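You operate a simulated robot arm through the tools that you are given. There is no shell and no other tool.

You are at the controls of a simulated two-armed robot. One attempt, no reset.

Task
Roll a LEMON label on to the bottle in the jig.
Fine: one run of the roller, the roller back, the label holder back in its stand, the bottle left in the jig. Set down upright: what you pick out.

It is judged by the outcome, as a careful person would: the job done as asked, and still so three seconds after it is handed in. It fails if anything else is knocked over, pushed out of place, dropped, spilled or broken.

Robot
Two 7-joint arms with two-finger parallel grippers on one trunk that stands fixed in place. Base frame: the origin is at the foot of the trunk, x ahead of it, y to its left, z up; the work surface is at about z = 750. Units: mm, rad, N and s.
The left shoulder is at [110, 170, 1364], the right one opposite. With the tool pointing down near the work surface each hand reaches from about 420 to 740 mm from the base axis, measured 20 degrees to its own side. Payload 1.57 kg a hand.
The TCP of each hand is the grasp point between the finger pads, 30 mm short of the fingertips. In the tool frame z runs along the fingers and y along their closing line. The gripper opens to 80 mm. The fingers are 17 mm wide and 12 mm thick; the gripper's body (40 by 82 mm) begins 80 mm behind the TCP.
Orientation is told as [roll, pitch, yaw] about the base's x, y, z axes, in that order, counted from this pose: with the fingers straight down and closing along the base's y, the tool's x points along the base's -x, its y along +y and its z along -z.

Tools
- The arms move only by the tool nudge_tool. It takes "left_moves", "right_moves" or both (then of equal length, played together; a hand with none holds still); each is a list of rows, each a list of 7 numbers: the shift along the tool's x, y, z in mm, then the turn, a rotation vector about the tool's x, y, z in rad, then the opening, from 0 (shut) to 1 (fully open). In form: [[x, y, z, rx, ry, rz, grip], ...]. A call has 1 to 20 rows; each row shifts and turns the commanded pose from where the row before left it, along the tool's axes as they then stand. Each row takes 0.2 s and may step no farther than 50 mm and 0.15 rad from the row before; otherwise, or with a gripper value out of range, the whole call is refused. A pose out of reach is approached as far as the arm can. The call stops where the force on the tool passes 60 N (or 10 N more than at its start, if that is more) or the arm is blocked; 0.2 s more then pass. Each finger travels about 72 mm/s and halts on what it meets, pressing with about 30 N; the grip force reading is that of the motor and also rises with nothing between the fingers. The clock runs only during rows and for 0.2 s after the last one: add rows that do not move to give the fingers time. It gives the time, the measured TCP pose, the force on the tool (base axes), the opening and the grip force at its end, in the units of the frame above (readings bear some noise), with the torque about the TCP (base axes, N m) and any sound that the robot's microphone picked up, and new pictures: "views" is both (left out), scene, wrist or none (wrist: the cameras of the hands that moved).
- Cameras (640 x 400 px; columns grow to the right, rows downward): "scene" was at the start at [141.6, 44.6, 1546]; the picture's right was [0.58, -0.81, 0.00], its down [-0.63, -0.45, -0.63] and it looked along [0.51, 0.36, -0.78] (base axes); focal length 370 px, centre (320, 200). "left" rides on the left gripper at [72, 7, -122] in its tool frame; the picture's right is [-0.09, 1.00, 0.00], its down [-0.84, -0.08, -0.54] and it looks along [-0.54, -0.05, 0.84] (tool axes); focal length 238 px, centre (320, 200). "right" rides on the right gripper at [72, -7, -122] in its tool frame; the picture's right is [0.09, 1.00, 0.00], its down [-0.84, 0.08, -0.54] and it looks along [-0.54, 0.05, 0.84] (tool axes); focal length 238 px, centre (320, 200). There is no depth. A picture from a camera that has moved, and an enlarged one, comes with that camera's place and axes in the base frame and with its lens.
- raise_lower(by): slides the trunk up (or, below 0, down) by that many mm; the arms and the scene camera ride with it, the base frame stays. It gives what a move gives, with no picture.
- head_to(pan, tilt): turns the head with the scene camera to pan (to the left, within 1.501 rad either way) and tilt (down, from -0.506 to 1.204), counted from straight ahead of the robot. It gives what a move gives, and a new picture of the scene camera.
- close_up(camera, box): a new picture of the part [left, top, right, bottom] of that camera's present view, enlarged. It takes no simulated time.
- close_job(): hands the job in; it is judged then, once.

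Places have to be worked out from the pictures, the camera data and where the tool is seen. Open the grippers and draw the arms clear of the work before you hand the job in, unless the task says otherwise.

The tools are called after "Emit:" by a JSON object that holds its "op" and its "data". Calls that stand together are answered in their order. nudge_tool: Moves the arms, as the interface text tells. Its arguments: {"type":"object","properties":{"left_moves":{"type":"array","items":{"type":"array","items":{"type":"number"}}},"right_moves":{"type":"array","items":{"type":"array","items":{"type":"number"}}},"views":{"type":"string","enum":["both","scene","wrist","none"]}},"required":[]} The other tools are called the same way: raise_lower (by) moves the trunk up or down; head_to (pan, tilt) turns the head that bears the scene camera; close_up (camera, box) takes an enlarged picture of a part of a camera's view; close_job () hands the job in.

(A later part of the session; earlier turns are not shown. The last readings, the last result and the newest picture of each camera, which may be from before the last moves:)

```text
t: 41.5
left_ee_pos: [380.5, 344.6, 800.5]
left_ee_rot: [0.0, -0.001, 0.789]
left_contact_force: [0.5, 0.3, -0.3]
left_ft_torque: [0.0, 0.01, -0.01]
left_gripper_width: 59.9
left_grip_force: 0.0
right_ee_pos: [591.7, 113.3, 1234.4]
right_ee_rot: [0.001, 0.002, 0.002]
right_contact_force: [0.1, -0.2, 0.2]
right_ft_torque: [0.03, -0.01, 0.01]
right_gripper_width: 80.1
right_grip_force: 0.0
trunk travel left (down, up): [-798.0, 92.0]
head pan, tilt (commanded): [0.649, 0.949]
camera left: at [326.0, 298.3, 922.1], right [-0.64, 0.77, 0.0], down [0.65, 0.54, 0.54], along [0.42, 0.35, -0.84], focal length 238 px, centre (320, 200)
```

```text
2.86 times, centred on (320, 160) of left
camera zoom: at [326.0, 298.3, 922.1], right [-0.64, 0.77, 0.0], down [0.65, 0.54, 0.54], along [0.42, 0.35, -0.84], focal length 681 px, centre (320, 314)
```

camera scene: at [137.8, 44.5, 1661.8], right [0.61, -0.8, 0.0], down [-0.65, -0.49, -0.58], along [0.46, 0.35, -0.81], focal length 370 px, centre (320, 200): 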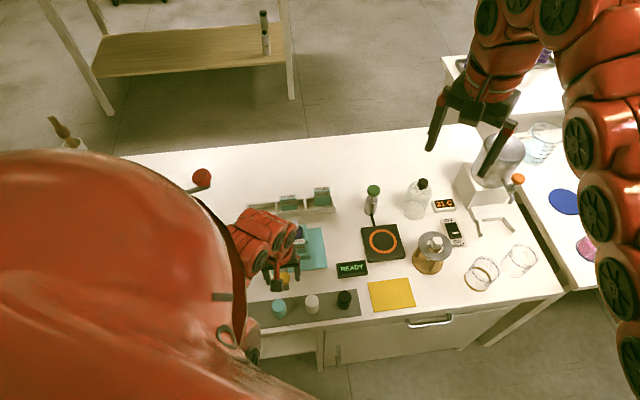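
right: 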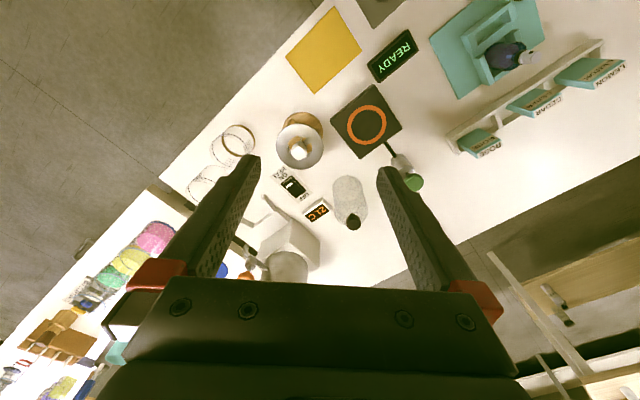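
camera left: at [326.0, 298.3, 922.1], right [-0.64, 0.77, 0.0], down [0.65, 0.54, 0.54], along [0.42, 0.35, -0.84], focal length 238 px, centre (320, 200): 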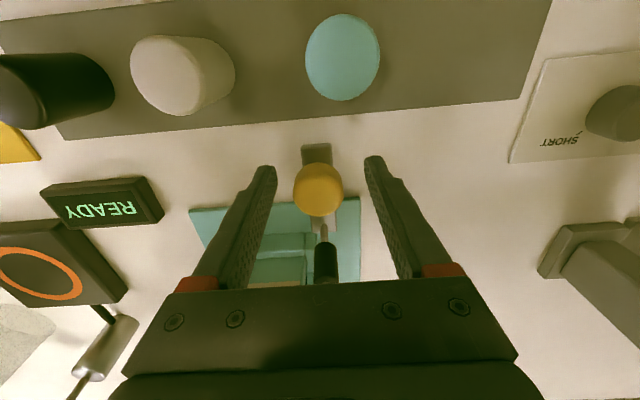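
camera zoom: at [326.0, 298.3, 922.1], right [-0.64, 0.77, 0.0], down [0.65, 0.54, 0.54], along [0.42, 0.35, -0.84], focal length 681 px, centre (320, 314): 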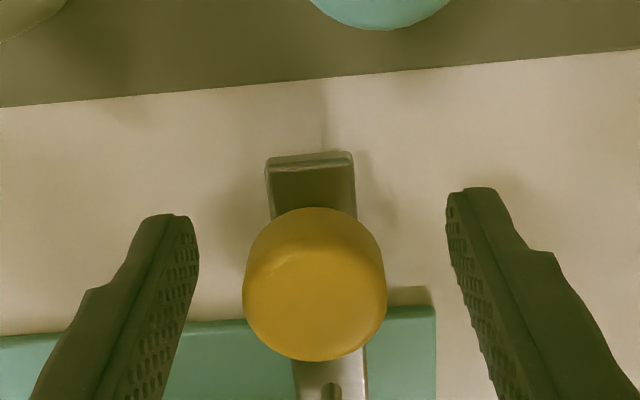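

Knob is centred within 1–2 mm. Closing to a loose cage (~34 mm) around the Ø29–30 knob.

Emit:
{"op": "nudge_tool", "data": {"left_moves": [[0, 0, 0, 0, 0, 0, 0.6], [0, 0, 0, 0, 0, 0, 0.5], [0, 0, 0, 0, 0, 0, 0.43], [0, 0, 0, 0, 0, 0, 0.43]], "views": "wrist"}}

Emit:
{"op": "close_up", "data": {"camera": "left", "box": [240, 90, 400, 230]}}

```text
t: 42.5
left_ee_pos: [381.9, 343.6, 801.7]
left_ee_rot: [-0.001, 0.002, 0.787]
left_contact_force: [-0.1, 0.4, 0.5]
left_ft_torque: [0.04, -0.02, 0.01]
left_gripper_width: 35.1
left_grip_force: 0.0
right_ee_pos: [591.9, 112.9, 1233.2]
right_ee_rot: [0.0, 0.0, 0.0]
right_contact_force: [0.8, 0.7, 0.5]
right_ft_torque: [-0.03, 0.0, 0.01]
right_gripper_width: 80.1
right_grip_force: 0.0
trunk travel left (down, up): [-798.0, 92.0]
head pan, tilt (commanded): [0.649, 0.949]
camera left: at [326.0, 298.3, 922.2], right [-0.64, 0.77, 0.0], down [0.65, 0.54, 0.54], along [0.42, 0.35, -0.84], focal length 238 px, centre (320, 200)
```

left: 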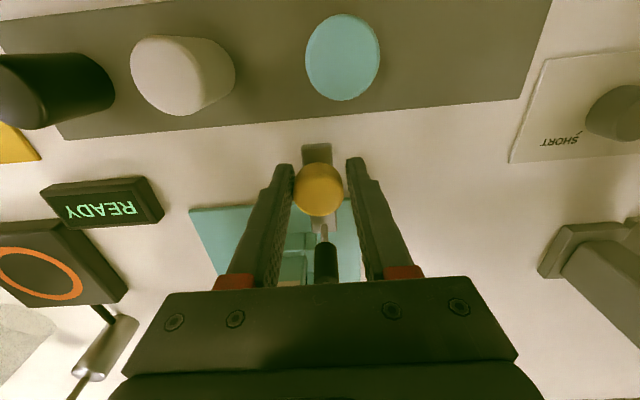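

```text
2.86 times, centred on (320, 160) of left
camera zoom: at [326.0, 298.3, 922.2], right [-0.64, 0.77, 0.0], down [0.65, 0.54, 0.54], along [0.42, 0.35, -0.84], focal length 681 px, centre (320, 314)
```

zoom: 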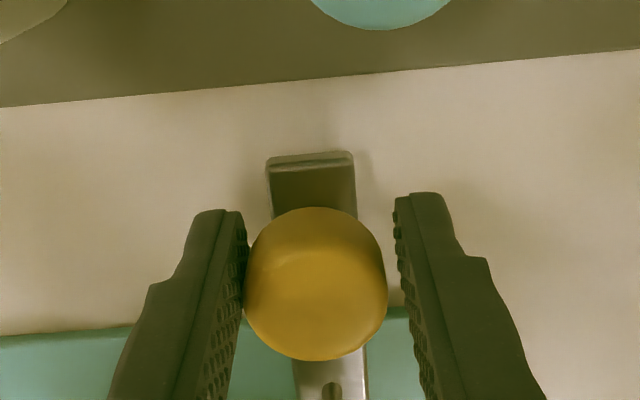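

The knob sits inside the cage. Test push toward +r (across the label) by 7 mm in small steps, reading force.

Emit:
{"op": "nudge_tool", "data": {"left_moves": [[0, -2, 0, 0, 0, 0, 0.43], [0, -2, 0, 0, 0, 0, 0.43], [0, -1.5, 0, 0, 0, 0, 0.43], [0, -1.5, 0, 0, 0, 0, 0.43], [0, 0, 0, 0, 0, 0, 0.43]]}}

Emit:
{"op": "close_up", "data": {"camera": "left", "box": [240, 90, 400, 290]}}

```text
t: 43.7
left_ee_pos: [385.1, 339.3, 800.8]
left_ee_rot: [0.0, 0.0, 0.789]
left_contact_force: [-1.1, 0.9, -0.2]
left_ft_torque: [0.02, 0.01, 0.02]
left_gripper_width: 36.4
left_grip_force: 1.1
right_ee_pos: [590.6, 114.0, 1233.2]
right_ee_rot: [-0.001, 0.001, 0.0]
right_contact_force: [0.3, -0.1, 1.0]
right_ft_torque: [-0.02, 0.04, -0.01]
right_gripper_width: 80.4
right_grip_force: 0.1
trunk travel left (down, up): [-798.0, 92.0]
head pan, tilt (commanded): [0.649, 0.949]
camera scene: at [137.4, 44.7, 1661.8], right [0.6, -0.8, 0.0], down [-0.65, -0.49, -0.58], along [0.46, 0.35, -0.81], focal length 370 px, centre (320, 200)
camera left: at [330.7, 293.4, 922.4], right [-0.64, 0.77, 0.0], down [0.65, 0.54, 0.54], along [0.42, 0.35, -0.84], focal length 238 px, centre (320, 200)
```

scene: 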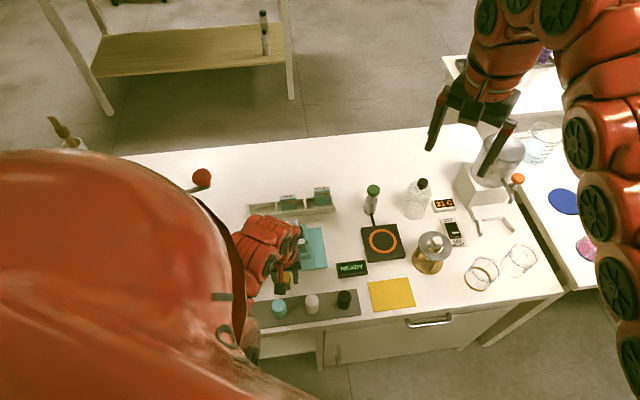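
left: 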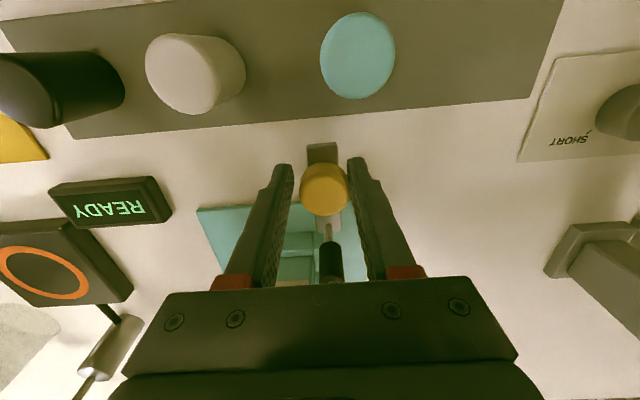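

```text
2.00 times, centred on (320, 190) of left
camera zoom: at [330.7, 293.4, 922.4], right [-0.64, 0.77, 0.0], down [0.65, 0.54, 0.54], along [0.42, 0.35, -0.84], focal length 477 px, centre (320, 220)
```

zoom: 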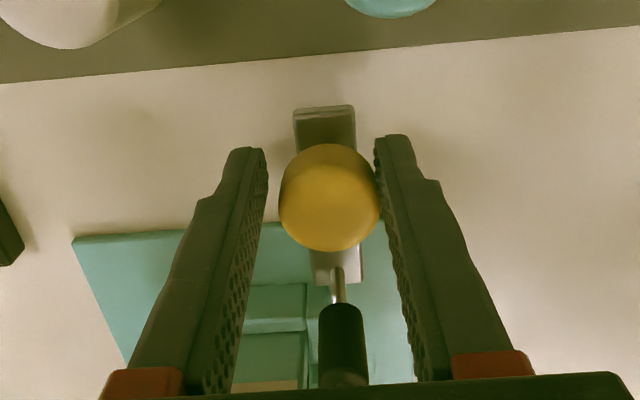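

The knob moved about 2–3 mm with only ~1.5 N, so the carriage seems to slide along +r. I'll push 10 mm more and confirm the roller itself moves.

Emit:
{"op": "nudge_tool", "data": {"left_moves": [[0, -2.5, 0, 0, 0, 0, 0.43], [0, -2.5, 0, 0, 0, 0, 0.43], [0, -2.5, 0, 0, 0, 0, 0.43], [0, -2.5, 0, 0, 0, 0, 0.43], [0, 0, 0, 0, 0, 0, 0.43]]}}

Emit:
{"op": "close_up", "data": {"camera": "left", "box": [240, 90, 400, 290]}}

Emit:
{"op": "close_up", "data": {"camera": "scene", "box": [240, 210, 340, 310]}}

```text
t: 44.9
left_ee_pos: [392.2, 331.0, 800.5]
left_ee_rot: [0.002, -0.001, 0.786]
left_contact_force: [0.8, 0.2, -0.4]
left_ft_torque: [0.02, -0.02, 0.0]
left_gripper_width: 34.7
left_grip_force: 0.5
right_ee_pos: [591.3, 112.2, 1234.6]
right_ee_rot: [0.0, 0.0, 0.0]
right_contact_force: [-0.5, 0.0, -0.6]
right_ft_torque: [0.03, 0.02, 0.0]
right_gripper_width: 79.9
right_grip_force: 0.1
trunk travel left (down, up): [-798.0, 92.0]
head pan, tilt (commanded): [0.649, 0.949]
camera scene: at [137.7, 44.4, 1661.7], right [0.6, -0.8, 0.0], down [-0.65, -0.49, -0.58], along [0.46, 0.35, -0.81], focal length 370 px, centre (320, 200)
camera left: at [338.1, 285.6, 923.0], right [-0.64, 0.77, 0.0], down [0.65, 0.54, 0.54], along [0.42, 0.35, -0.84], focal length 238 px, centre (320, 200)
```

scene: 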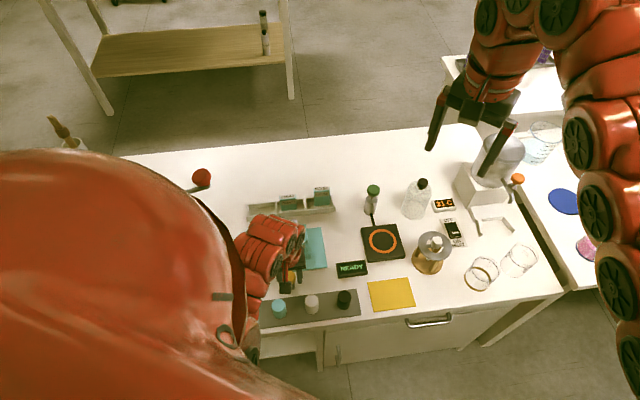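
left: 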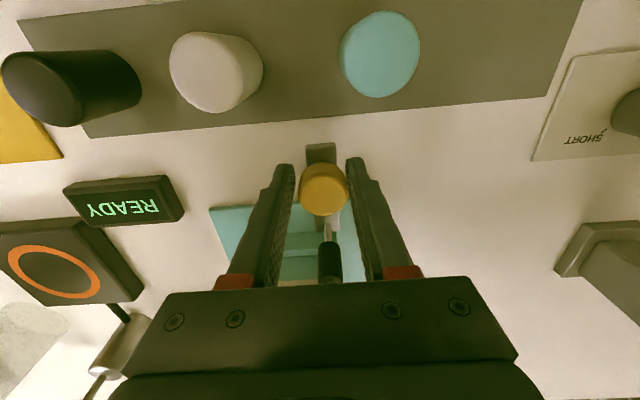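

```text
2.00 times, centred on (320, 190) of left
camera zoom: at [338.1, 285.6, 923.0], right [-0.64, 0.77, 0.0], down [0.65, 0.54, 0.54], along [0.42, 0.35, -0.84], focal length 477 px, centre (320, 220)
```

zoom: 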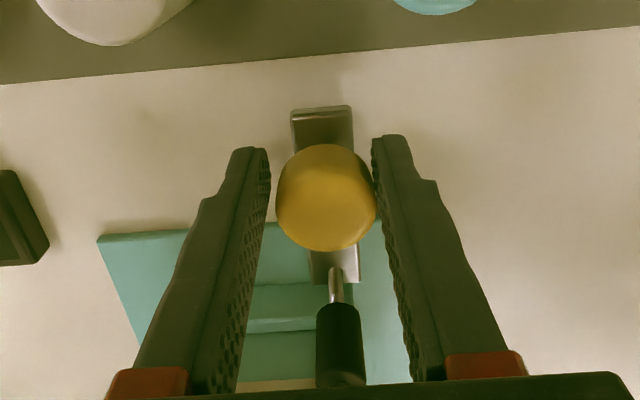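

```text
4.00 times, centred on (290, 260) of scene
camera zoom: at [137.7, 44.4, 1661.7], right [0.6, -0.8, 0.0], down [-0.65, -0.49, -0.58], along [0.46, 0.35, -0.81], focal length 1478 px, centre (440, -40)
```

zoom: 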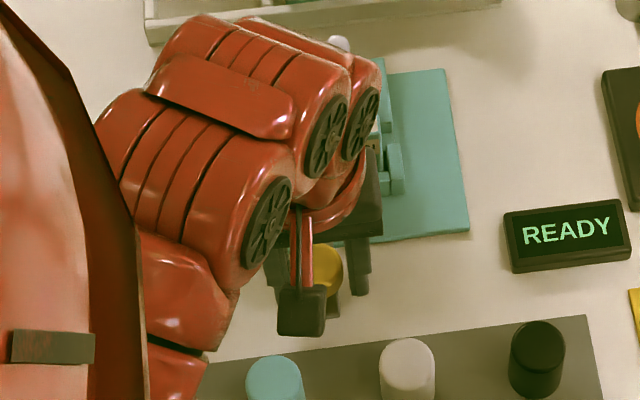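

Confirmed: the carriage (strip + roller) slides with the knob along +r at about 1 N, while the jig stays put. Continuing the run smoothly; the READY box's edge is at r ≈ 165, still clear of my right finger.

Emit:
{"op": "nudge_tool", "data": {"left_moves": [[0, -6, 0, 0, 0, 0, 0.43], [0, -6, 0, 0, 0, 0, 0.43], [0, -6, 0, 0, 0, 0, 0.43], [0, -6, 0, 0, 0, 0, 0.43], [0, -6, 0, 0, 0, 0, 0.43], [0, -6, 0, 0, 0, 0, 0.43], [0, -6, 0, 0, 0, 0, 0.43], [0, 0, 0, 0, 0, 0, 0.43]]}}

Emit:
{"op": "close_up", "data": {"camera": "left", "box": [200, 90, 440, 290]}}

Emit:
{"op": "close_up", "data": {"camera": "scene", "box": [240, 210, 380, 310]}}

```text
t: 46.7
left_ee_pos: [423.9, 302.8, 801.4]
left_ee_rot: [0.0, 0.004, 0.787]
left_contact_force: [-1.0, -0.1, -0.1]
left_ft_torque: [-0.02, 0.01, -0.03]
left_gripper_width: 35.0
left_grip_force: 0.3
right_ee_pos: [591.0, 113.2, 1233.7]
right_ee_rot: [0.0, 0.0, 0.0]
right_contact_force: [-0.1, 0.3, 0.1]
right_ft_torque: [-0.01, -0.02, 0.02]
right_gripper_width: 80.0
right_grip_force: 0.0
trunk travel left (down, up): [-798.0, 92.0]
head pan, tilt (commanded): [0.649, 0.949]
camera scene: at [137.7, 44.5, 1661.7], right [0.6, -0.8, 0.0], down [-0.65, -0.49, -0.58], along [0.46, 0.35, -0.81], focal length 370 px, centre (320, 200)
camera left: at [367.4, 256.7, 922.8], right [-0.64, 0.77, 0.0], down [0.65, 0.54, 0.54], along [0.41, 0.35, -0.84], focal length 238 px, centre (320, 200)
```

scene: 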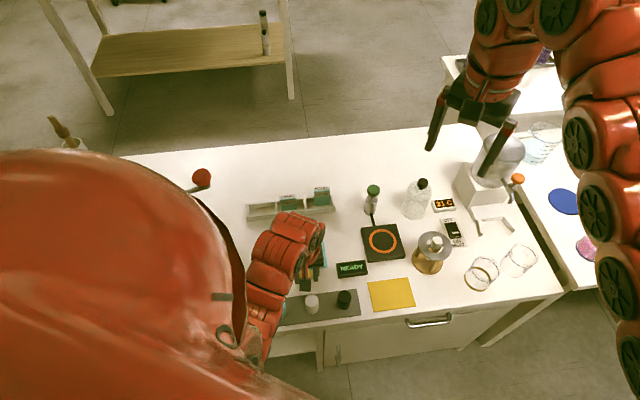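
left: 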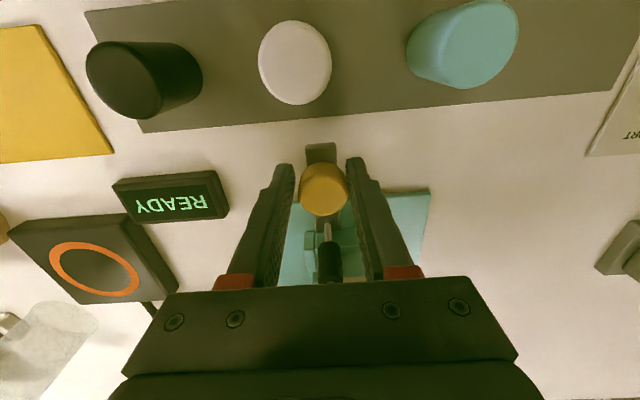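

```text
2.00 times, centred on (320, 190) of left
camera zoom: at [367.4, 256.7, 922.8], right [-0.64, 0.77, 0.0], down [0.65, 0.54, 0.54], along [0.41, 0.35, -0.84], focal length 477 px, centre (320, 220)
```

zoom: 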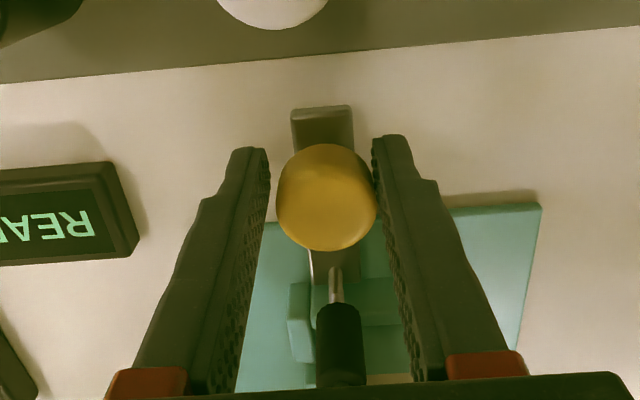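

```text
4.00 times, centred on (310, 260) of scene
camera zoom: at [137.7, 44.5, 1661.7], right [0.6, -0.8, 0.0], down [-0.65, -0.49, -0.58], along [0.46, 0.35, -0.81], focal length 1478 px, centre (360, -40)
```

zoom: 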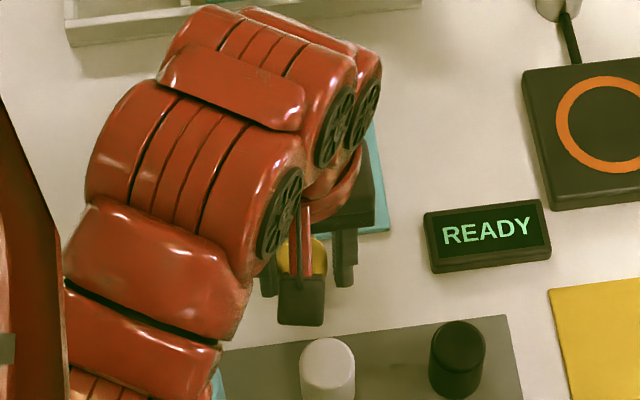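

The roller is past the label's middle with negligible force. Continuing with 5 mm steps until the end stop is felt.

Emit:
{"op": "nudge_tool", "data": {"left_moves": [[0, -5, 0, 0, 0, 0, 0.43], [0, -5, 0, 0, 0, 0, 0.43], [0, -5, 0, 0, 0, 0, 0.43], [0, -5, 0, 0, 0, 0, 0.43], [0, 0, 0, 0, 0, 0, 0.43]]}}

Emit:
{"op": "close_up", "data": {"camera": "left", "box": [200, 90, 440, 290]}}

```text
t: 47.9
left_ee_pos: [436.9, 287.8, 800.3]
left_ee_rot: [0.0, 0.0, 0.787]
left_contact_force: [0.1, 0.6, 0.6]
left_ft_torque: [-0.02, -0.02, 0.02]
left_gripper_width: 34.9
left_grip_force: 0.3
right_ee_pos: [592.1, 111.9, 1234.5]
right_ee_rot: [0.0, 0.0, 0.0]
right_contact_force: [0.3, 0.9, 0.0]
right_ft_torque: [0.0, 0.01, 0.01]
right_gripper_width: 79.8
right_grip_force: 0.0
trunk travel left (down, up): [-798.0, 92.0]
head pan, tilt (commanded): [0.649, 0.949]
camera scene: at [137.7, 44.5, 1661.7], right [0.6, -0.8, 0.0], down [-0.65, -0.49, -0.58], along [0.46, 0.35, -0.81], focal length 370 px, centre (320, 200)
camera left: at [381.3, 242.6, 922.3], right [-0.64, 0.77, 0.0], down [0.65, 0.54, 0.54], along [0.42, 0.35, -0.84], focal length 238 px, centre (320, 200)
```

scene: 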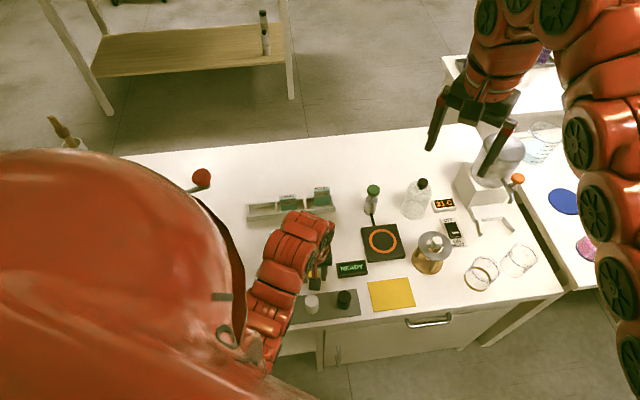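
left: 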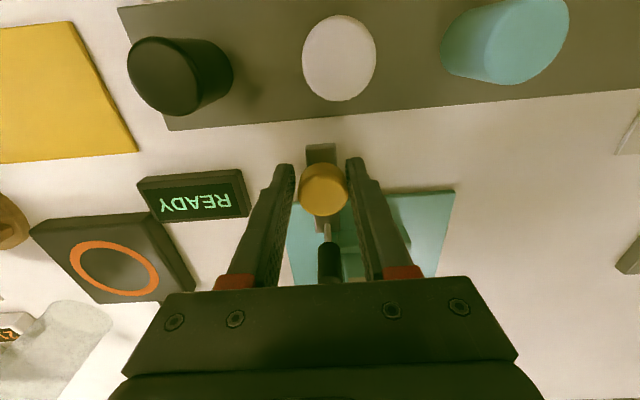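

```text
2.00 times, centred on (320, 190) of left
camera zoom: at [381.3, 242.6, 922.3], right [-0.64, 0.77, 0.0], down [0.65, 0.54, 0.54], along [0.42, 0.35, -0.84], focal length 477 px, centre (320, 220)
```

zoom: 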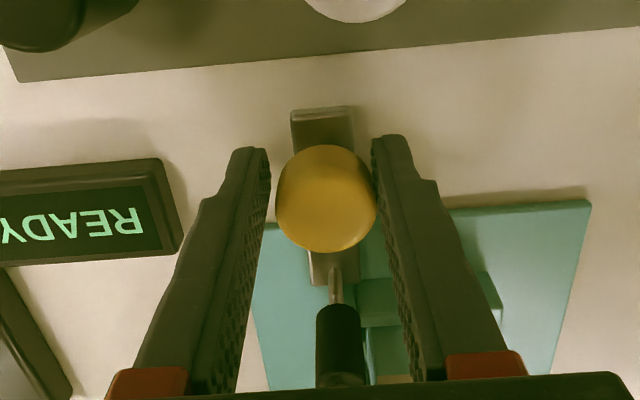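

About 75 mm travelled, still free; READY box ~25 mm away from the finger. Continuing in 4 mm steps.

Emit:
{"op": "nudge_tool", "data": {"left_moves": [[0, -4, 0, 0, 0, 0, 0.43], [0, -4, 0, 0, 0, 0, 0.43], [0, -3, 0, 0, 0, 0, 0.43], [0, 0, 0, 0, 0, 0, 0.43]], "views": "wrist"}}

Emit:
{"op": "close_up", "data": {"camera": "left", "box": [200, 90, 440, 290]}}

```text
t: 48.9
left_ee_pos: [442.8, 280.8, 801.7]
left_ee_rot: [-0.001, 0.0, 0.789]
left_contact_force: [-1.5, 3.3, 1.0]
left_ft_torque: [0.05, -0.01, 0.04]
left_gripper_width: 37.6
left_grip_force: 1.2
right_ee_pos: [590.4, 113.1, 1233.7]
right_ee_rot: [-0.001, 0.0, 0.0]
right_contact_force: [0.2, -0.2, 0.0]
right_ft_torque: [-0.02, 0.01, 0.0]
right_gripper_width: 80.0
right_grip_force: 0.0
trunk travel left (down, up): [-798.0, 92.0]
head pan, tilt (commanded): [0.649, 0.949]
camera left: at [388.9, 234.6, 922.9], right [-0.64, 0.77, 0.0], down [0.65, 0.54, 0.54], along [0.42, 0.35, -0.84], focal length 238 px, centre (320, 200)
```

left: 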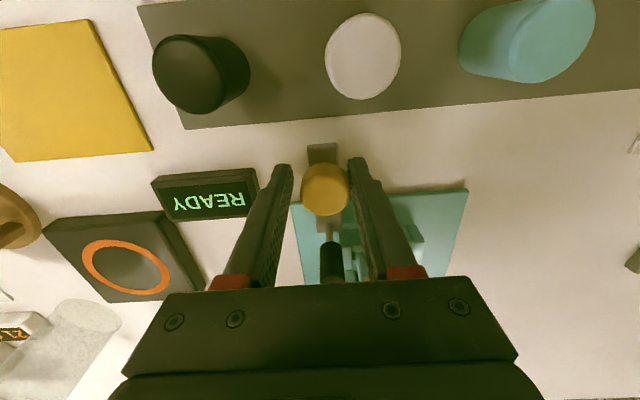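

```text
2.00 times, centred on (320, 190) of left
camera zoom: at [388.9, 234.6, 922.9], right [-0.64, 0.77, 0.0], down [0.65, 0.54, 0.54], along [0.42, 0.35, -0.84], focal length 477 px, centre (320, 220)
```

zoom: 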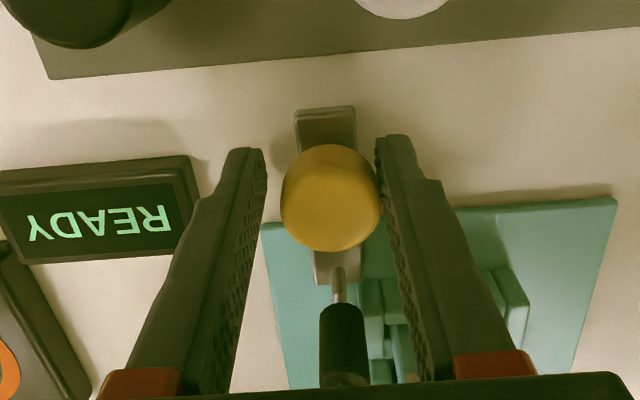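

Resistance now (≈3.5 N, finger pushed back ~2.7 mm), so the end stop seems reached after ~85 mm. Pushing 2.5 mm more to make sure it's the end.

Emit:
{"op": "nudge_tool", "data": {"left_moves": [[0, -1.5, 0, 0, 0, 0, 0.43], [0, -1, 0, 0, 0, 0, 0.43], [0, 0, 0, 0, 0, 0, 0.43], [0, 0, 0, 0, 0, 0, 0.43]]}}

Emit:
{"op": "close_up", "data": {"camera": "left", "box": [200, 90, 440, 290]}}

Emit:
{"op": "close_up", "data": {"camera": "scene", "box": [240, 200, 380, 310]}}

```text
t: 49.9
left_ee_pos: [445.7, 278.0, 802.2]
left_ee_rot: [0.0, -0.001, 0.79]
left_contact_force: [-8.0, 3.1, -0.9]
left_ft_torque: [0.07, 0.11, 0.08]
left_gripper_width: 41.4
left_grip_force: 3.8
right_ee_pos: [590.2, 112.8, 1234.5]
right_ee_rot: [-0.002, 0.0, 0.001]
right_contact_force: [-0.3, -0.1, -0.5]
right_ft_torque: [0.0, 0.0, -0.01]
right_gripper_width: 80.2
right_grip_force: 0.1
trunk travel left (down, up): [-798.0, 92.0]
head pan, tilt (commanded): [0.649, 0.949]
camera scene: at [136.5, 44.9, 1661.8], right [0.6, -0.8, 0.0], down [-0.65, -0.49, -0.58], along [0.46, 0.35, -0.81], focal length 370 px, centre (320, 200)
camera left: at [390.5, 233.1, 922.9], right [-0.64, 0.77, 0.0], down [0.65, 0.54, 0.54], along [0.42, 0.35, -0.84], focal length 238 px, centre (320, 200)
```

scene: 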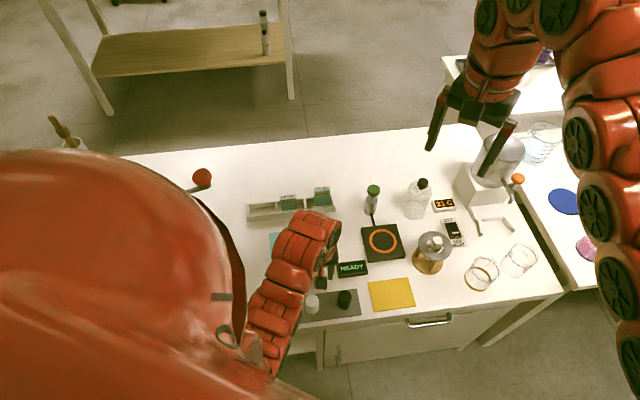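
left: 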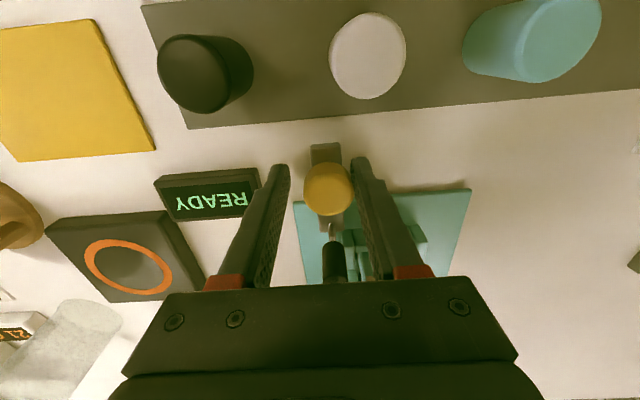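

```text
2.00 times, centred on (320, 190) of left
camera zoom: at [390.5, 233.1, 922.9], right [-0.64, 0.77, 0.0], down [0.65, 0.54, 0.54], along [0.42, 0.35, -0.84], focal length 477 px, centre (320, 220)
```

zoom: 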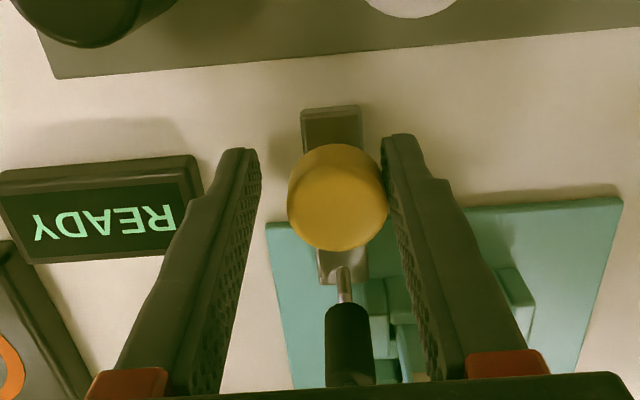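

```text
3.64 times, centred on (310, 255) of scene
camera zoom: at [136.5, 44.9, 1661.8], right [0.6, -0.8, 0.0], down [-0.65, -0.49, -0.58], along [0.46, 0.35, -0.81], focal length 1344 px, centre (356, 0)
```

zoom: 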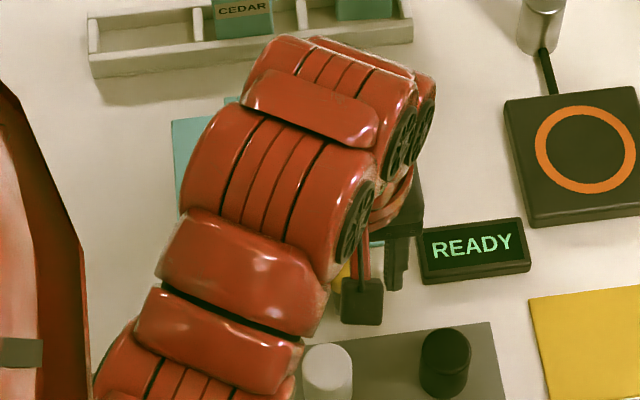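

The stop is firm (≈8 N, knob no longer moves): full run of ~85 mm done. Now bringing the roller back the other way, smoothly.

Emit:
{"op": "nudge_tool", "data": {"left_moves": [[0, 4, 0, 0, 0, 0, 0.43], [0, 5, 0, 0, 0, 0, 0.43], [0, 7, 0, 0, 0, 0, 0.43], [0, 7, 0, 0, 0, 0, 0.43], [0, 7, 0, 0, 0, 0, 0.43], [0, 7, 0, 0, 0, 0, 0.43], [0, 7, 0, 0, 0, 0, 0.43], [0, 7, 0, 0, 0, 0, 0.43], [0, 7, 0, 0, 0, 0, 0.43], [0, 7, 0, 0, 0, 0, 0.43], [0, 7, 0, 0, 0, 0, 0.43], [0, 7, 0, 0, 0, 0, 0.43], [0, 0, 0, 0, 0, 0, 0.43]]}}

Emit:
{"op": "close_up", "data": {"camera": "left", "box": [200, 90, 440, 290]}}

```text
t: 52.7
left_ee_pos: [389.9, 334.7, 802.8]
left_ee_rot: [0.001, 0.003, 0.789]
left_contact_force: [0.0, 0.0, 0.8]
left_ft_torque: [0.0, -0.01, -0.01]
left_gripper_width: 35.1
left_grip_force: 1.0
right_ee_pos: [591.5, 112.8, 1235.0]
right_ee_rot: [0.0, 0.0, -0.001]
right_contact_force: [0.0, -0.1, -0.8]
right_ft_torque: [0.02, 0.0, 0.01]
right_gripper_width: 79.9
right_grip_force: 0.1
trunk travel left (down, up): [-798.0, 92.0]
head pan, tilt (commanded): [0.649, 0.949]
camera scene: at [137.9, 44.2, 1661.7], right [0.6, -0.8, 0.0], down [-0.65, -0.49, -0.58], along [0.46, 0.35, -0.81], focal length 370 px, centre (320, 200)
camera left: at [336.1, 287.9, 922.9], right [-0.64, 0.77, 0.0], down [0.65, 0.54, 0.54], along [0.42, 0.35, -0.84], focal length 238 px, centre (320, 200)
```

scene: 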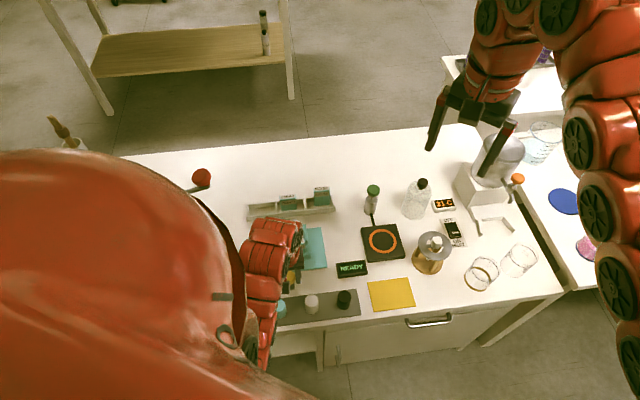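
left: 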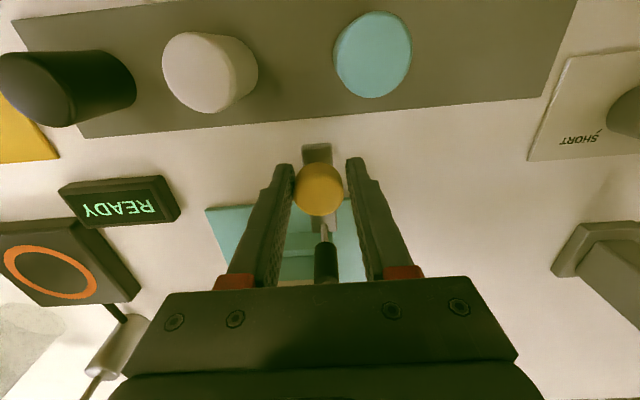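

```text
2.00 times, centred on (320, 190) of left
camera zoom: at [336.1, 287.9, 922.9], right [-0.64, 0.77, 0.0], down [0.65, 0.54, 0.54], along [0.42, 0.35, -0.84], focal length 477 px, centre (320, 220)
```

zoom: 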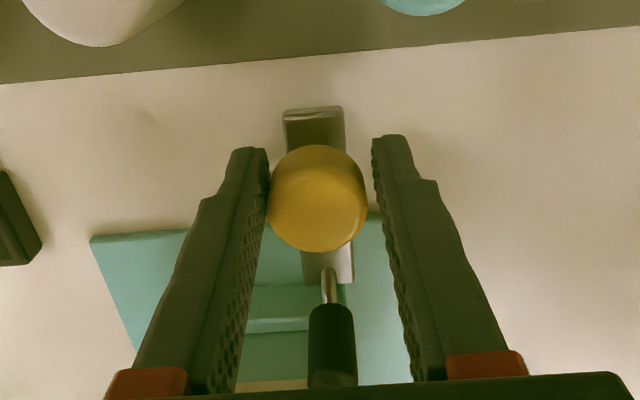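

Nearly back: knob at r ≈ 41, start was ≈ 27.5. Continuing in small steps until the home stop is felt.

Emit:
{"op": "nudge_tool", "data": {"left_moves": [[0, 4, 0, 0, 0, 0, 0.43], [0, 4, 0, 0, 0, 0, 0.43], [0, 4, 0, 0, 0, 0, 0.43], [0, 2, 0, 0, 0, 0, 0.43], [0, 2, 0, 0, 0, 0, 0.43], [0, 0, 0, 0, 0, 0, 0.43]], "views": "wrist"}}

Emit:
{"op": "close_up", "data": {"camera": "left", "box": [200, 90, 440, 290]}}

```text
t: 54.1
left_ee_pos: [378.9, 346.1, 800.9]
left_ee_rot: [-0.001, 0.003, 0.787]
left_contact_force: [3.5, -4.0, -1.7]
left_ft_torque: [-0.09, -0.02, -0.05]
left_gripper_width: 39.1
left_grip_force: 2.3
right_ee_pos: [591.5, 111.9, 1234.4]
right_ee_rot: [0.0, 0.0, -0.001]
right_contact_force: [-0.3, 0.1, -0.1]
right_ft_torque: [-0.01, -0.03, 0.0]
right_gripper_width: 80.0
right_grip_force: 0.1
trunk travel left (down, up): [-798.0, 92.0]
head pan, tilt (commanded): [0.649, 0.949]
camera left: at [324.3, 299.7, 922.7], right [-0.64, 0.77, 0.0], down [0.65, 0.54, 0.54], along [0.42, 0.35, -0.84], focal length 238 px, centre (320, 200)
```

left: 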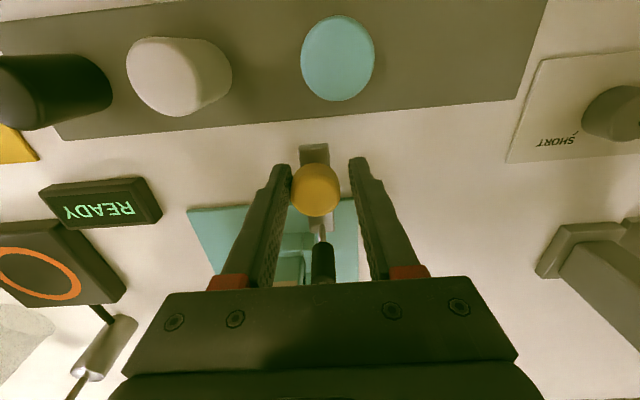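

```text
2.00 times, centred on (320, 190) of left
camera zoom: at [324.3, 299.7, 922.7], right [-0.64, 0.77, 0.0], down [0.65, 0.54, 0.54], along [0.42, 0.35, -0.84], focal length 477 px, centre (320, 220)
```

zoom: 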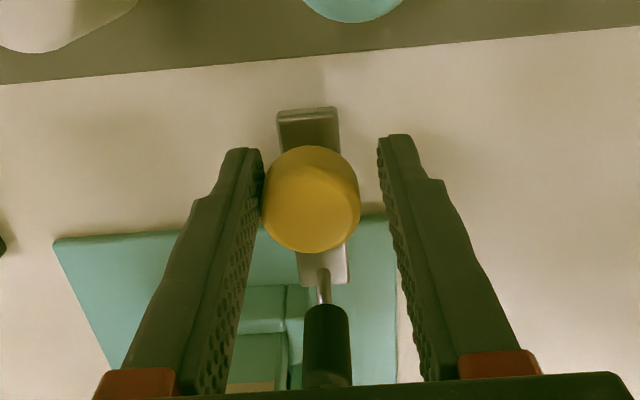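

Home stop felt (≈5 N) with the knob back at its starting place. Backing off 2 mm, opening, and lifting straight up off the knob.

Emit:
{"op": "nudge_tool", "data": {"left_moves": [[0, -2, 0, 0, 0, 0, 0.45], [0, 0, 0, 0, 0, 0, 0.6], [0, 0, 0, 0, 0, 0, 0.72], [0, 0, -10, 0, 0, 0, 0.72], [0, 0, -18, 0, 0, 0, 0.72], [0, 0, -20, 0, 0, 0, 0.72], [0, 0, -20, 0, 0, 0, 0.72], [0, 0, -20, 0, 0, 0, 0.72], [0, 0, -20, 0, 0, 0, 0.72], [0, 0, 0, 0, 0, 0, 0.72]]}}

Emit:
{"op": "close_up", "data": {"camera": "left", "box": [220, 100, 380, 300]}}

Emit:
{"op": "close_up", "data": {"camera": "scene", "box": [150, 150, 350, 310]}}

```text
t: 56.3
left_ee_pos: [378.9, 344.2, 908.3]
left_ee_rot: [-0.001, 0.0, 0.788]
left_contact_force: [-0.7, 0.4, 0.9]
left_ft_torque: [0.02, 0.02, -0.01]
left_gripper_width: 57.7
left_grip_force: 0.1
right_ee_pos: [591.9, 114.0, 1233.8]
right_ee_rot: [0.001, 0.0, 0.0]
right_contact_force: [0.1, -0.4, -0.8]
right_ft_torque: [0.0, 0.04, -0.02]
right_gripper_width: 79.9
right_grip_force: 0.1
trunk travel left (down, up): [-798.0, 92.0]
head pan, tilt (commanded): [0.649, 0.949]
camera scene: at [137.7, 44.4, 1661.7], right [0.6, -0.8, 0.0], down [-0.65, -0.49, -0.58], along [0.46, 0.35, -0.81], focal length 370 px, centre (320, 200)
camera left: at [325.0, 298.8, 1030.1], right [-0.64, 0.77, 0.0], down [0.65, 0.54, 0.54], along [0.41, 0.35, -0.84], focal length 238 px, centre (320, 200)
```

scene: 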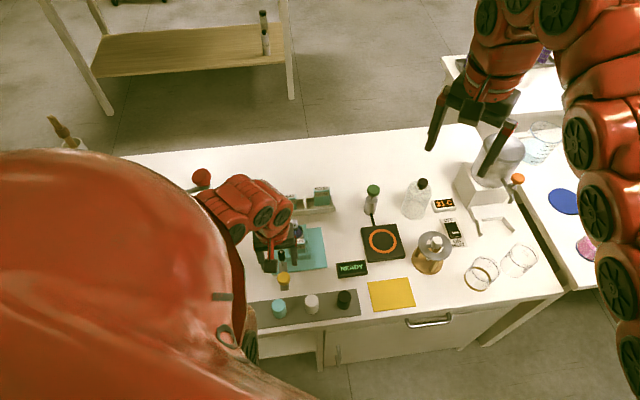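
left: 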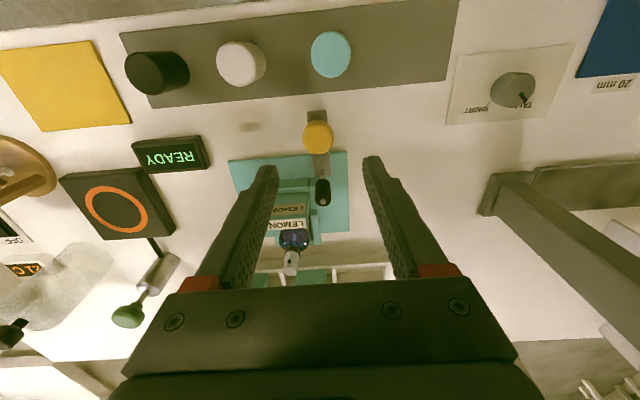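

```text
2.00 times, centred on (300, 200) of left
camera zoom: at [325.0, 298.8, 1030.1], right [-0.64, 0.77, 0.0], down [0.65, 0.54, 0.54], along [0.41, 0.35, -0.84], focal length 477 px, centre (360, 200)
```

zoom: 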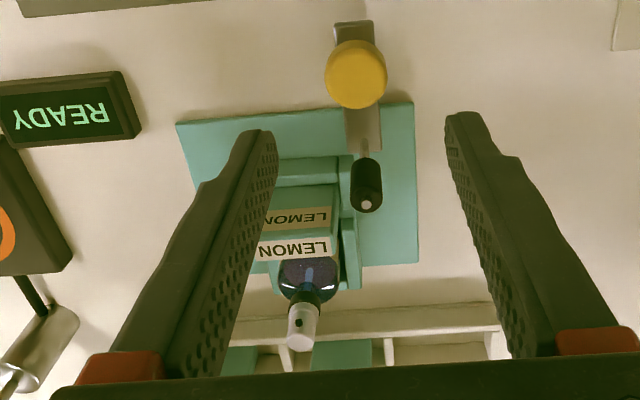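

```text
2.50 times, centred on (250, 230) of scene
camera zoom: at [137.7, 44.4, 1661.7], right [0.6, -0.8, 0.0], down [-0.65, -0.49, -0.58], along [0.46, 0.35, -0.81], focal length 924 px, centre (495, 125)
```

zoom: 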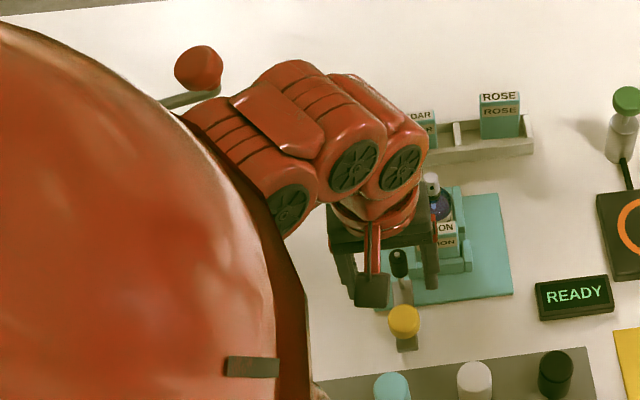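

The roller is home. Moving back over the slot to look at the holder and bottle.

Emit:
{"op": "nudge_tool", "data": {"left_moves": [[-28, -15, 0, 0, 0, 0, 0.82], [-28, -15, 0, 0, 0, 0, 0.82], [-26, -14.5, 0, 0, 0, 0, 0.82], [0, 0, 0, 0, 0, 0, 0.82]]}}

Emit:
{"op": "close_up", "data": {"camera": "left", "box": [285, 75, 375, 170]}}

Emit:
{"op": "close_up", "data": {"camera": "scene", "box": [255, 205, 325, 290]}}

```text
t: 57.3
left_ee_pos: [468.1, 371.8, 909.1]
left_ee_rot: [0.001, 0.002, 0.788]
left_contact_force: [-0.6, -0.8, -0.1]
left_ft_torque: [-0.01, -0.01, 0.01]
left_gripper_width: 65.5
left_grip_force: 0.0
right_ee_pos: [591.5, 113.7, 1235.2]
right_ee_rot: [0.001, 0.001, 0.0]
right_contact_force: [0.2, -0.2, 0.2]
right_ft_torque: [0.0, -0.03, -0.01]
right_gripper_width: 79.9
right_grip_force: 0.1
trunk travel left (down, up): [-798.0, 92.0]
head pan, tilt (commanded): [0.649, 0.949]
camera scene: at [137.4, 44.5, 1661.8], right [0.6, -0.8, 0.0], down [-0.65, -0.49, -0.58], along [0.46, 0.35, -0.81], focal length 370 px, centre (320, 200)
camera left: at [414.3, 325.3, 1030.3], right [-0.64, 0.77, 0.0], down [0.65, 0.54, 0.54], along [0.42, 0.35, -0.84], focal length 238 px, centre (320, 200)
```

scene: 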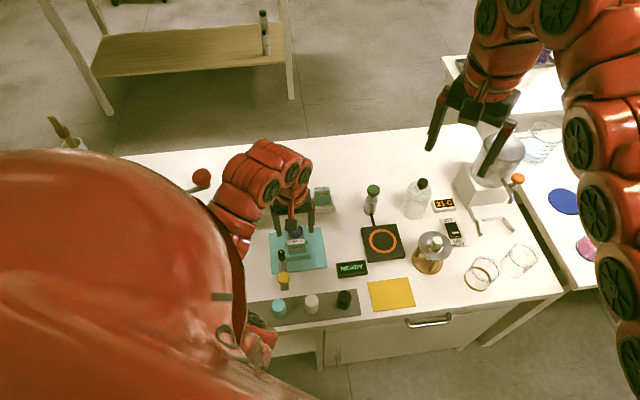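
left: 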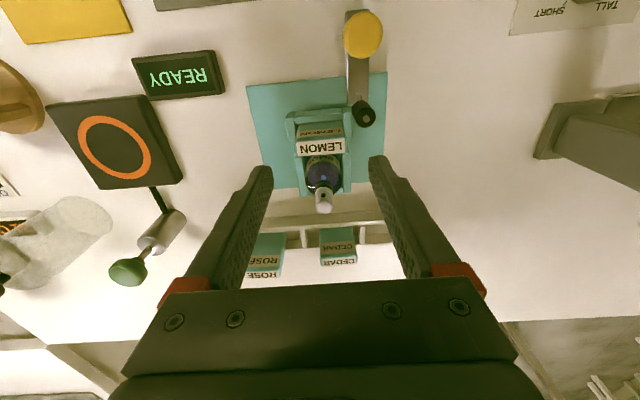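

```text
4.21 times, centred on (330, 122) of left
camera zoom: at [414.3, 325.3, 1030.3], right [-0.64, 0.77, 0.0], down [0.65, 0.54, 0.54], along [0.42, 0.35, -0.84], focal length 1004 px, centre (278, 526)
```

zoom: 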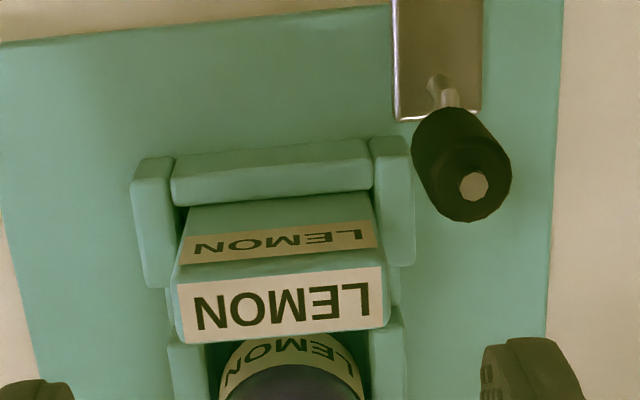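

```text
4.71 times, centred on (290, 248) of scene
camera zoom: at [137.4, 44.5, 1661.8], right [0.6, -0.8, 0.0], down [-0.65, -0.49, -0.58], along [0.46, 0.35, -0.81], focal length 1739 px, centre (461, -24)
```

zoom: 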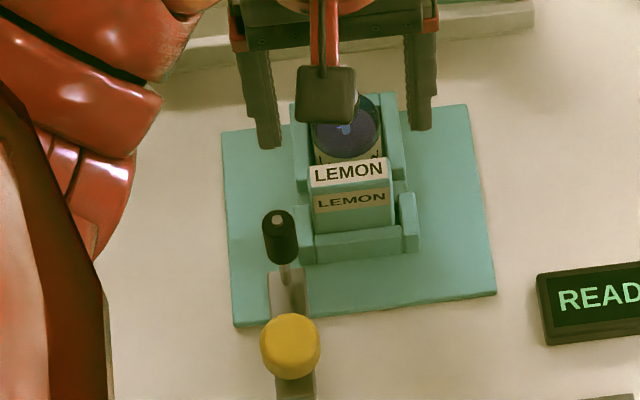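

The LEMON label is now on the bottle. Next I retrieve the empty holder: it sits ~2 mm left of and ~2 mm ahead of the TCP; I'll align and lower to z ≈ 850 for a check.

Emit:
{"op": "nudge_tool", "data": {"left_moves": [[-2, 1.9, 0, 0, 0, 0, 0.8], [0, 0, 20, 0, 0, 0, 0.8], [0, 0, 20, 0, 0, 0, 0.8], [0, 0, 19, 0, 0, 0, 0.8], [0, 0, 0, 0, 0, 0, 0.8]], "views": "wrist"}}

Emit:
{"op": "close_up", "data": {"camera": "left", "box": [250, 90, 390, 230]}}

```text
t: 58.5
left_ee_pos: [469.8, 375.9, 849.5]
left_ee_rot: [0.0, 0.0, 0.787]
left_contact_force: [0.5, 0.1, 0.1]
left_ft_torque: [0.01, 0.02, 0.0]
left_gripper_width: 64.1
left_grip_force: 0.0
right_ee_pos: [593.2, 112.7, 1233.6]
right_ee_rot: [0.0, -0.001, 0.001]
right_contact_force: [-0.1, 0.5, 0.0]
right_ft_torque: [-0.02, 0.02, 0.04]
right_gripper_width: 79.9
right_grip_force: 0.1
trunk travel left (down, up): [-798.0, 92.0]
head pan, tilt (commanded): [0.649, 0.949]
camera left: at [415.4, 329.8, 970.7], right [-0.64, 0.77, 0.0], down [0.65, 0.54, 0.54], along [0.42, 0.35, -0.84], focal length 238 px, centre (320, 200)
```

left: 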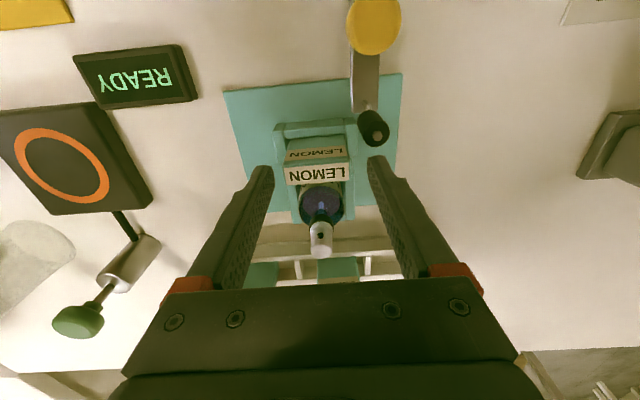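

```text
2.86 times, centred on (320, 160) of left
camera zoom: at [415.4, 329.8, 970.7], right [-0.64, 0.77, 0.0], down [0.65, 0.54, 0.54], along [0.42, 0.35, -0.84], focal length 681 px, centre (320, 314)
```

zoom: 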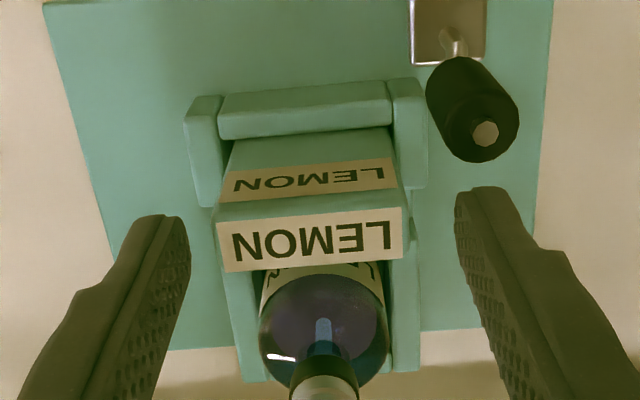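

Holder centre is +1.3 mm in r and −1.3 mm in f from the TCP. Correcting and lowering to z ≈ 820, tips at ≈790 above the ears.

Emit:
{"op": "nudge_tool", "data": {"left_moves": [[1.3, -1.3, 8, 0, 0, 0, 0.8], [0, 0, 8, 0, 0, 0, 0.8], [0, 0, 7, 0, 0, 0, 0.8], [0, 0, 6, 0, 0, 0, 0.8], [0, 0, 0, 0, 0, 0, 0.8]], "views": "wrist"}}

Emit:
{"op": "close_up", "data": {"camera": "left", "box": [250, 90, 390, 230]}}

```text
t: 59.7
left_ee_pos: [470.5, 372.3, 820.7]
left_ee_rot: [-0.001, 0.0, 0.785]
left_contact_force: [-0.4, 0.5, 0.6]
left_ft_torque: [0.02, -0.05, 0.02]
left_gripper_width: 64.1
left_grip_force: 0.0
right_ee_pos: [592.4, 113.2, 1235.2]
right_ee_rot: [0.0, 0.0, 0.002]
right_contact_force: [-0.3, -0.1, -0.3]
right_ft_torque: [0.03, 0.02, -0.01]
right_gripper_width: 80.0
right_grip_force: 0.0
trunk travel left (down, up): [-798.0, 92.0]
head pan, tilt (commanded): [0.649, 0.949]
camera left: at [415.2, 326.6, 942.3], right [-0.64, 0.77, 0.0], down [0.65, 0.54, 0.54], along [0.42, 0.35, -0.84], focal length 238 px, centre (320, 200)
```

left: 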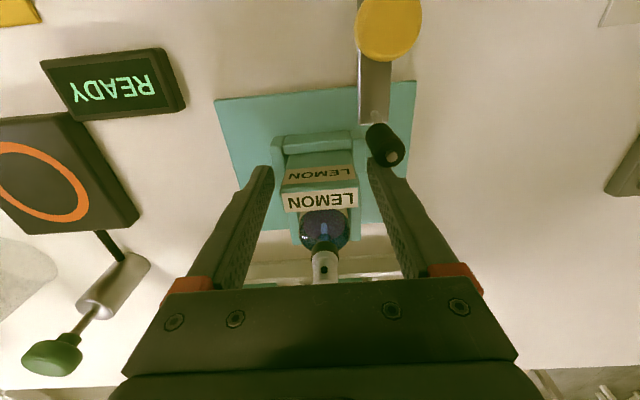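

```text
2.86 times, centred on (320, 160) of left
camera zoom: at [415.2, 326.6, 942.3], right [-0.64, 0.77, 0.0], down [0.65, 0.54, 0.54], along [0.42, 0.35, -0.84], focal length 681 px, centre (320, 314)
```

zoom: 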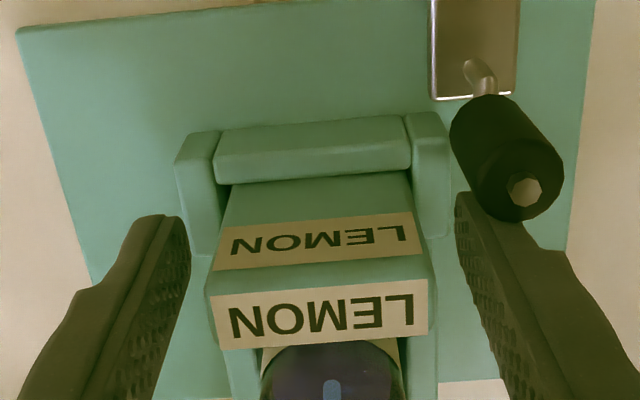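

Centred within ~1 mm. Closing on the holder.

Emit:
{"op": "nudge_tool", "data": {"left_moves": [[0, 0, 0, 0, 0, 0, 0.7], [0, 0, 0, 0, 0, 0, 0.6], [0, 0, 0, 0, 0, 0, 0.4], [0, 0, 0, 0, 0, 0, 0.4], [0, 0, 0, 0, 0, 0, 0.4]], "views": "wrist"}}

Emit:
{"op": "close_up", "data": {"camera": "left", "box": [250, 90, 390, 230]}}

```text
t: 60.9
left_ee_pos: [470.0, 372.3, 821.4]
left_ee_rot: [0.0, -0.001, 0.786]
left_contact_force: [-0.1, -0.1, -0.3]
left_ft_torque: [-0.01, 0.03, 0.0]
left_gripper_width: 45.2
left_grip_force: 30.4
right_ee_pos: [591.4, 113.5, 1235.4]
right_ee_rot: [-0.001, 0.001, 0.0]
right_contact_force: [0.1, 0.1, 0.2]
right_ft_torque: [0.0, -0.02, 0.0]
right_gripper_width: 79.9
right_grip_force: 0.1
trunk travel left (down, up): [-798.0, 92.0]
head pan, tilt (commanded): [0.649, 0.949]
camera left: at [415.3, 326.6, 942.4], right [-0.64, 0.77, 0.0], down [0.65, 0.54, 0.54], along [0.42, 0.35, -0.84], focal length 238 px, centre (320, 200)
```

left: 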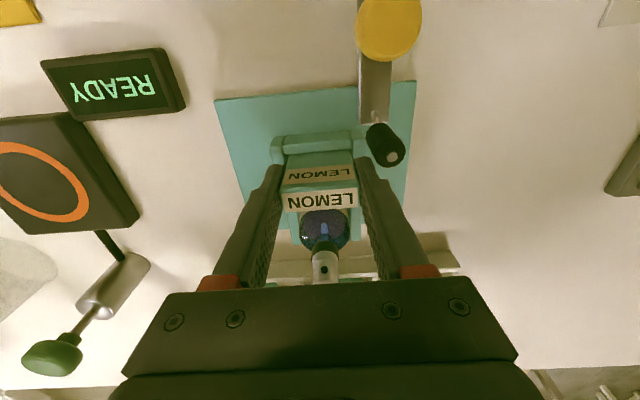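

```text
2.86 times, centred on (320, 160) of left
camera zoom: at [415.3, 326.6, 942.4], right [-0.64, 0.77, 0.0], down [0.65, 0.54, 0.54], along [0.42, 0.35, -0.84], focal length 681 px, centre (320, 314)
```

zoom: 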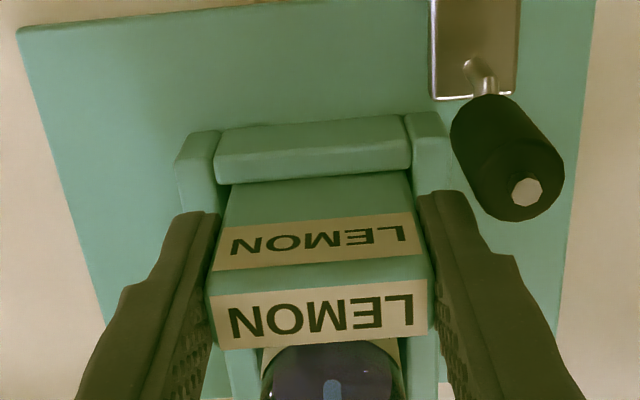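

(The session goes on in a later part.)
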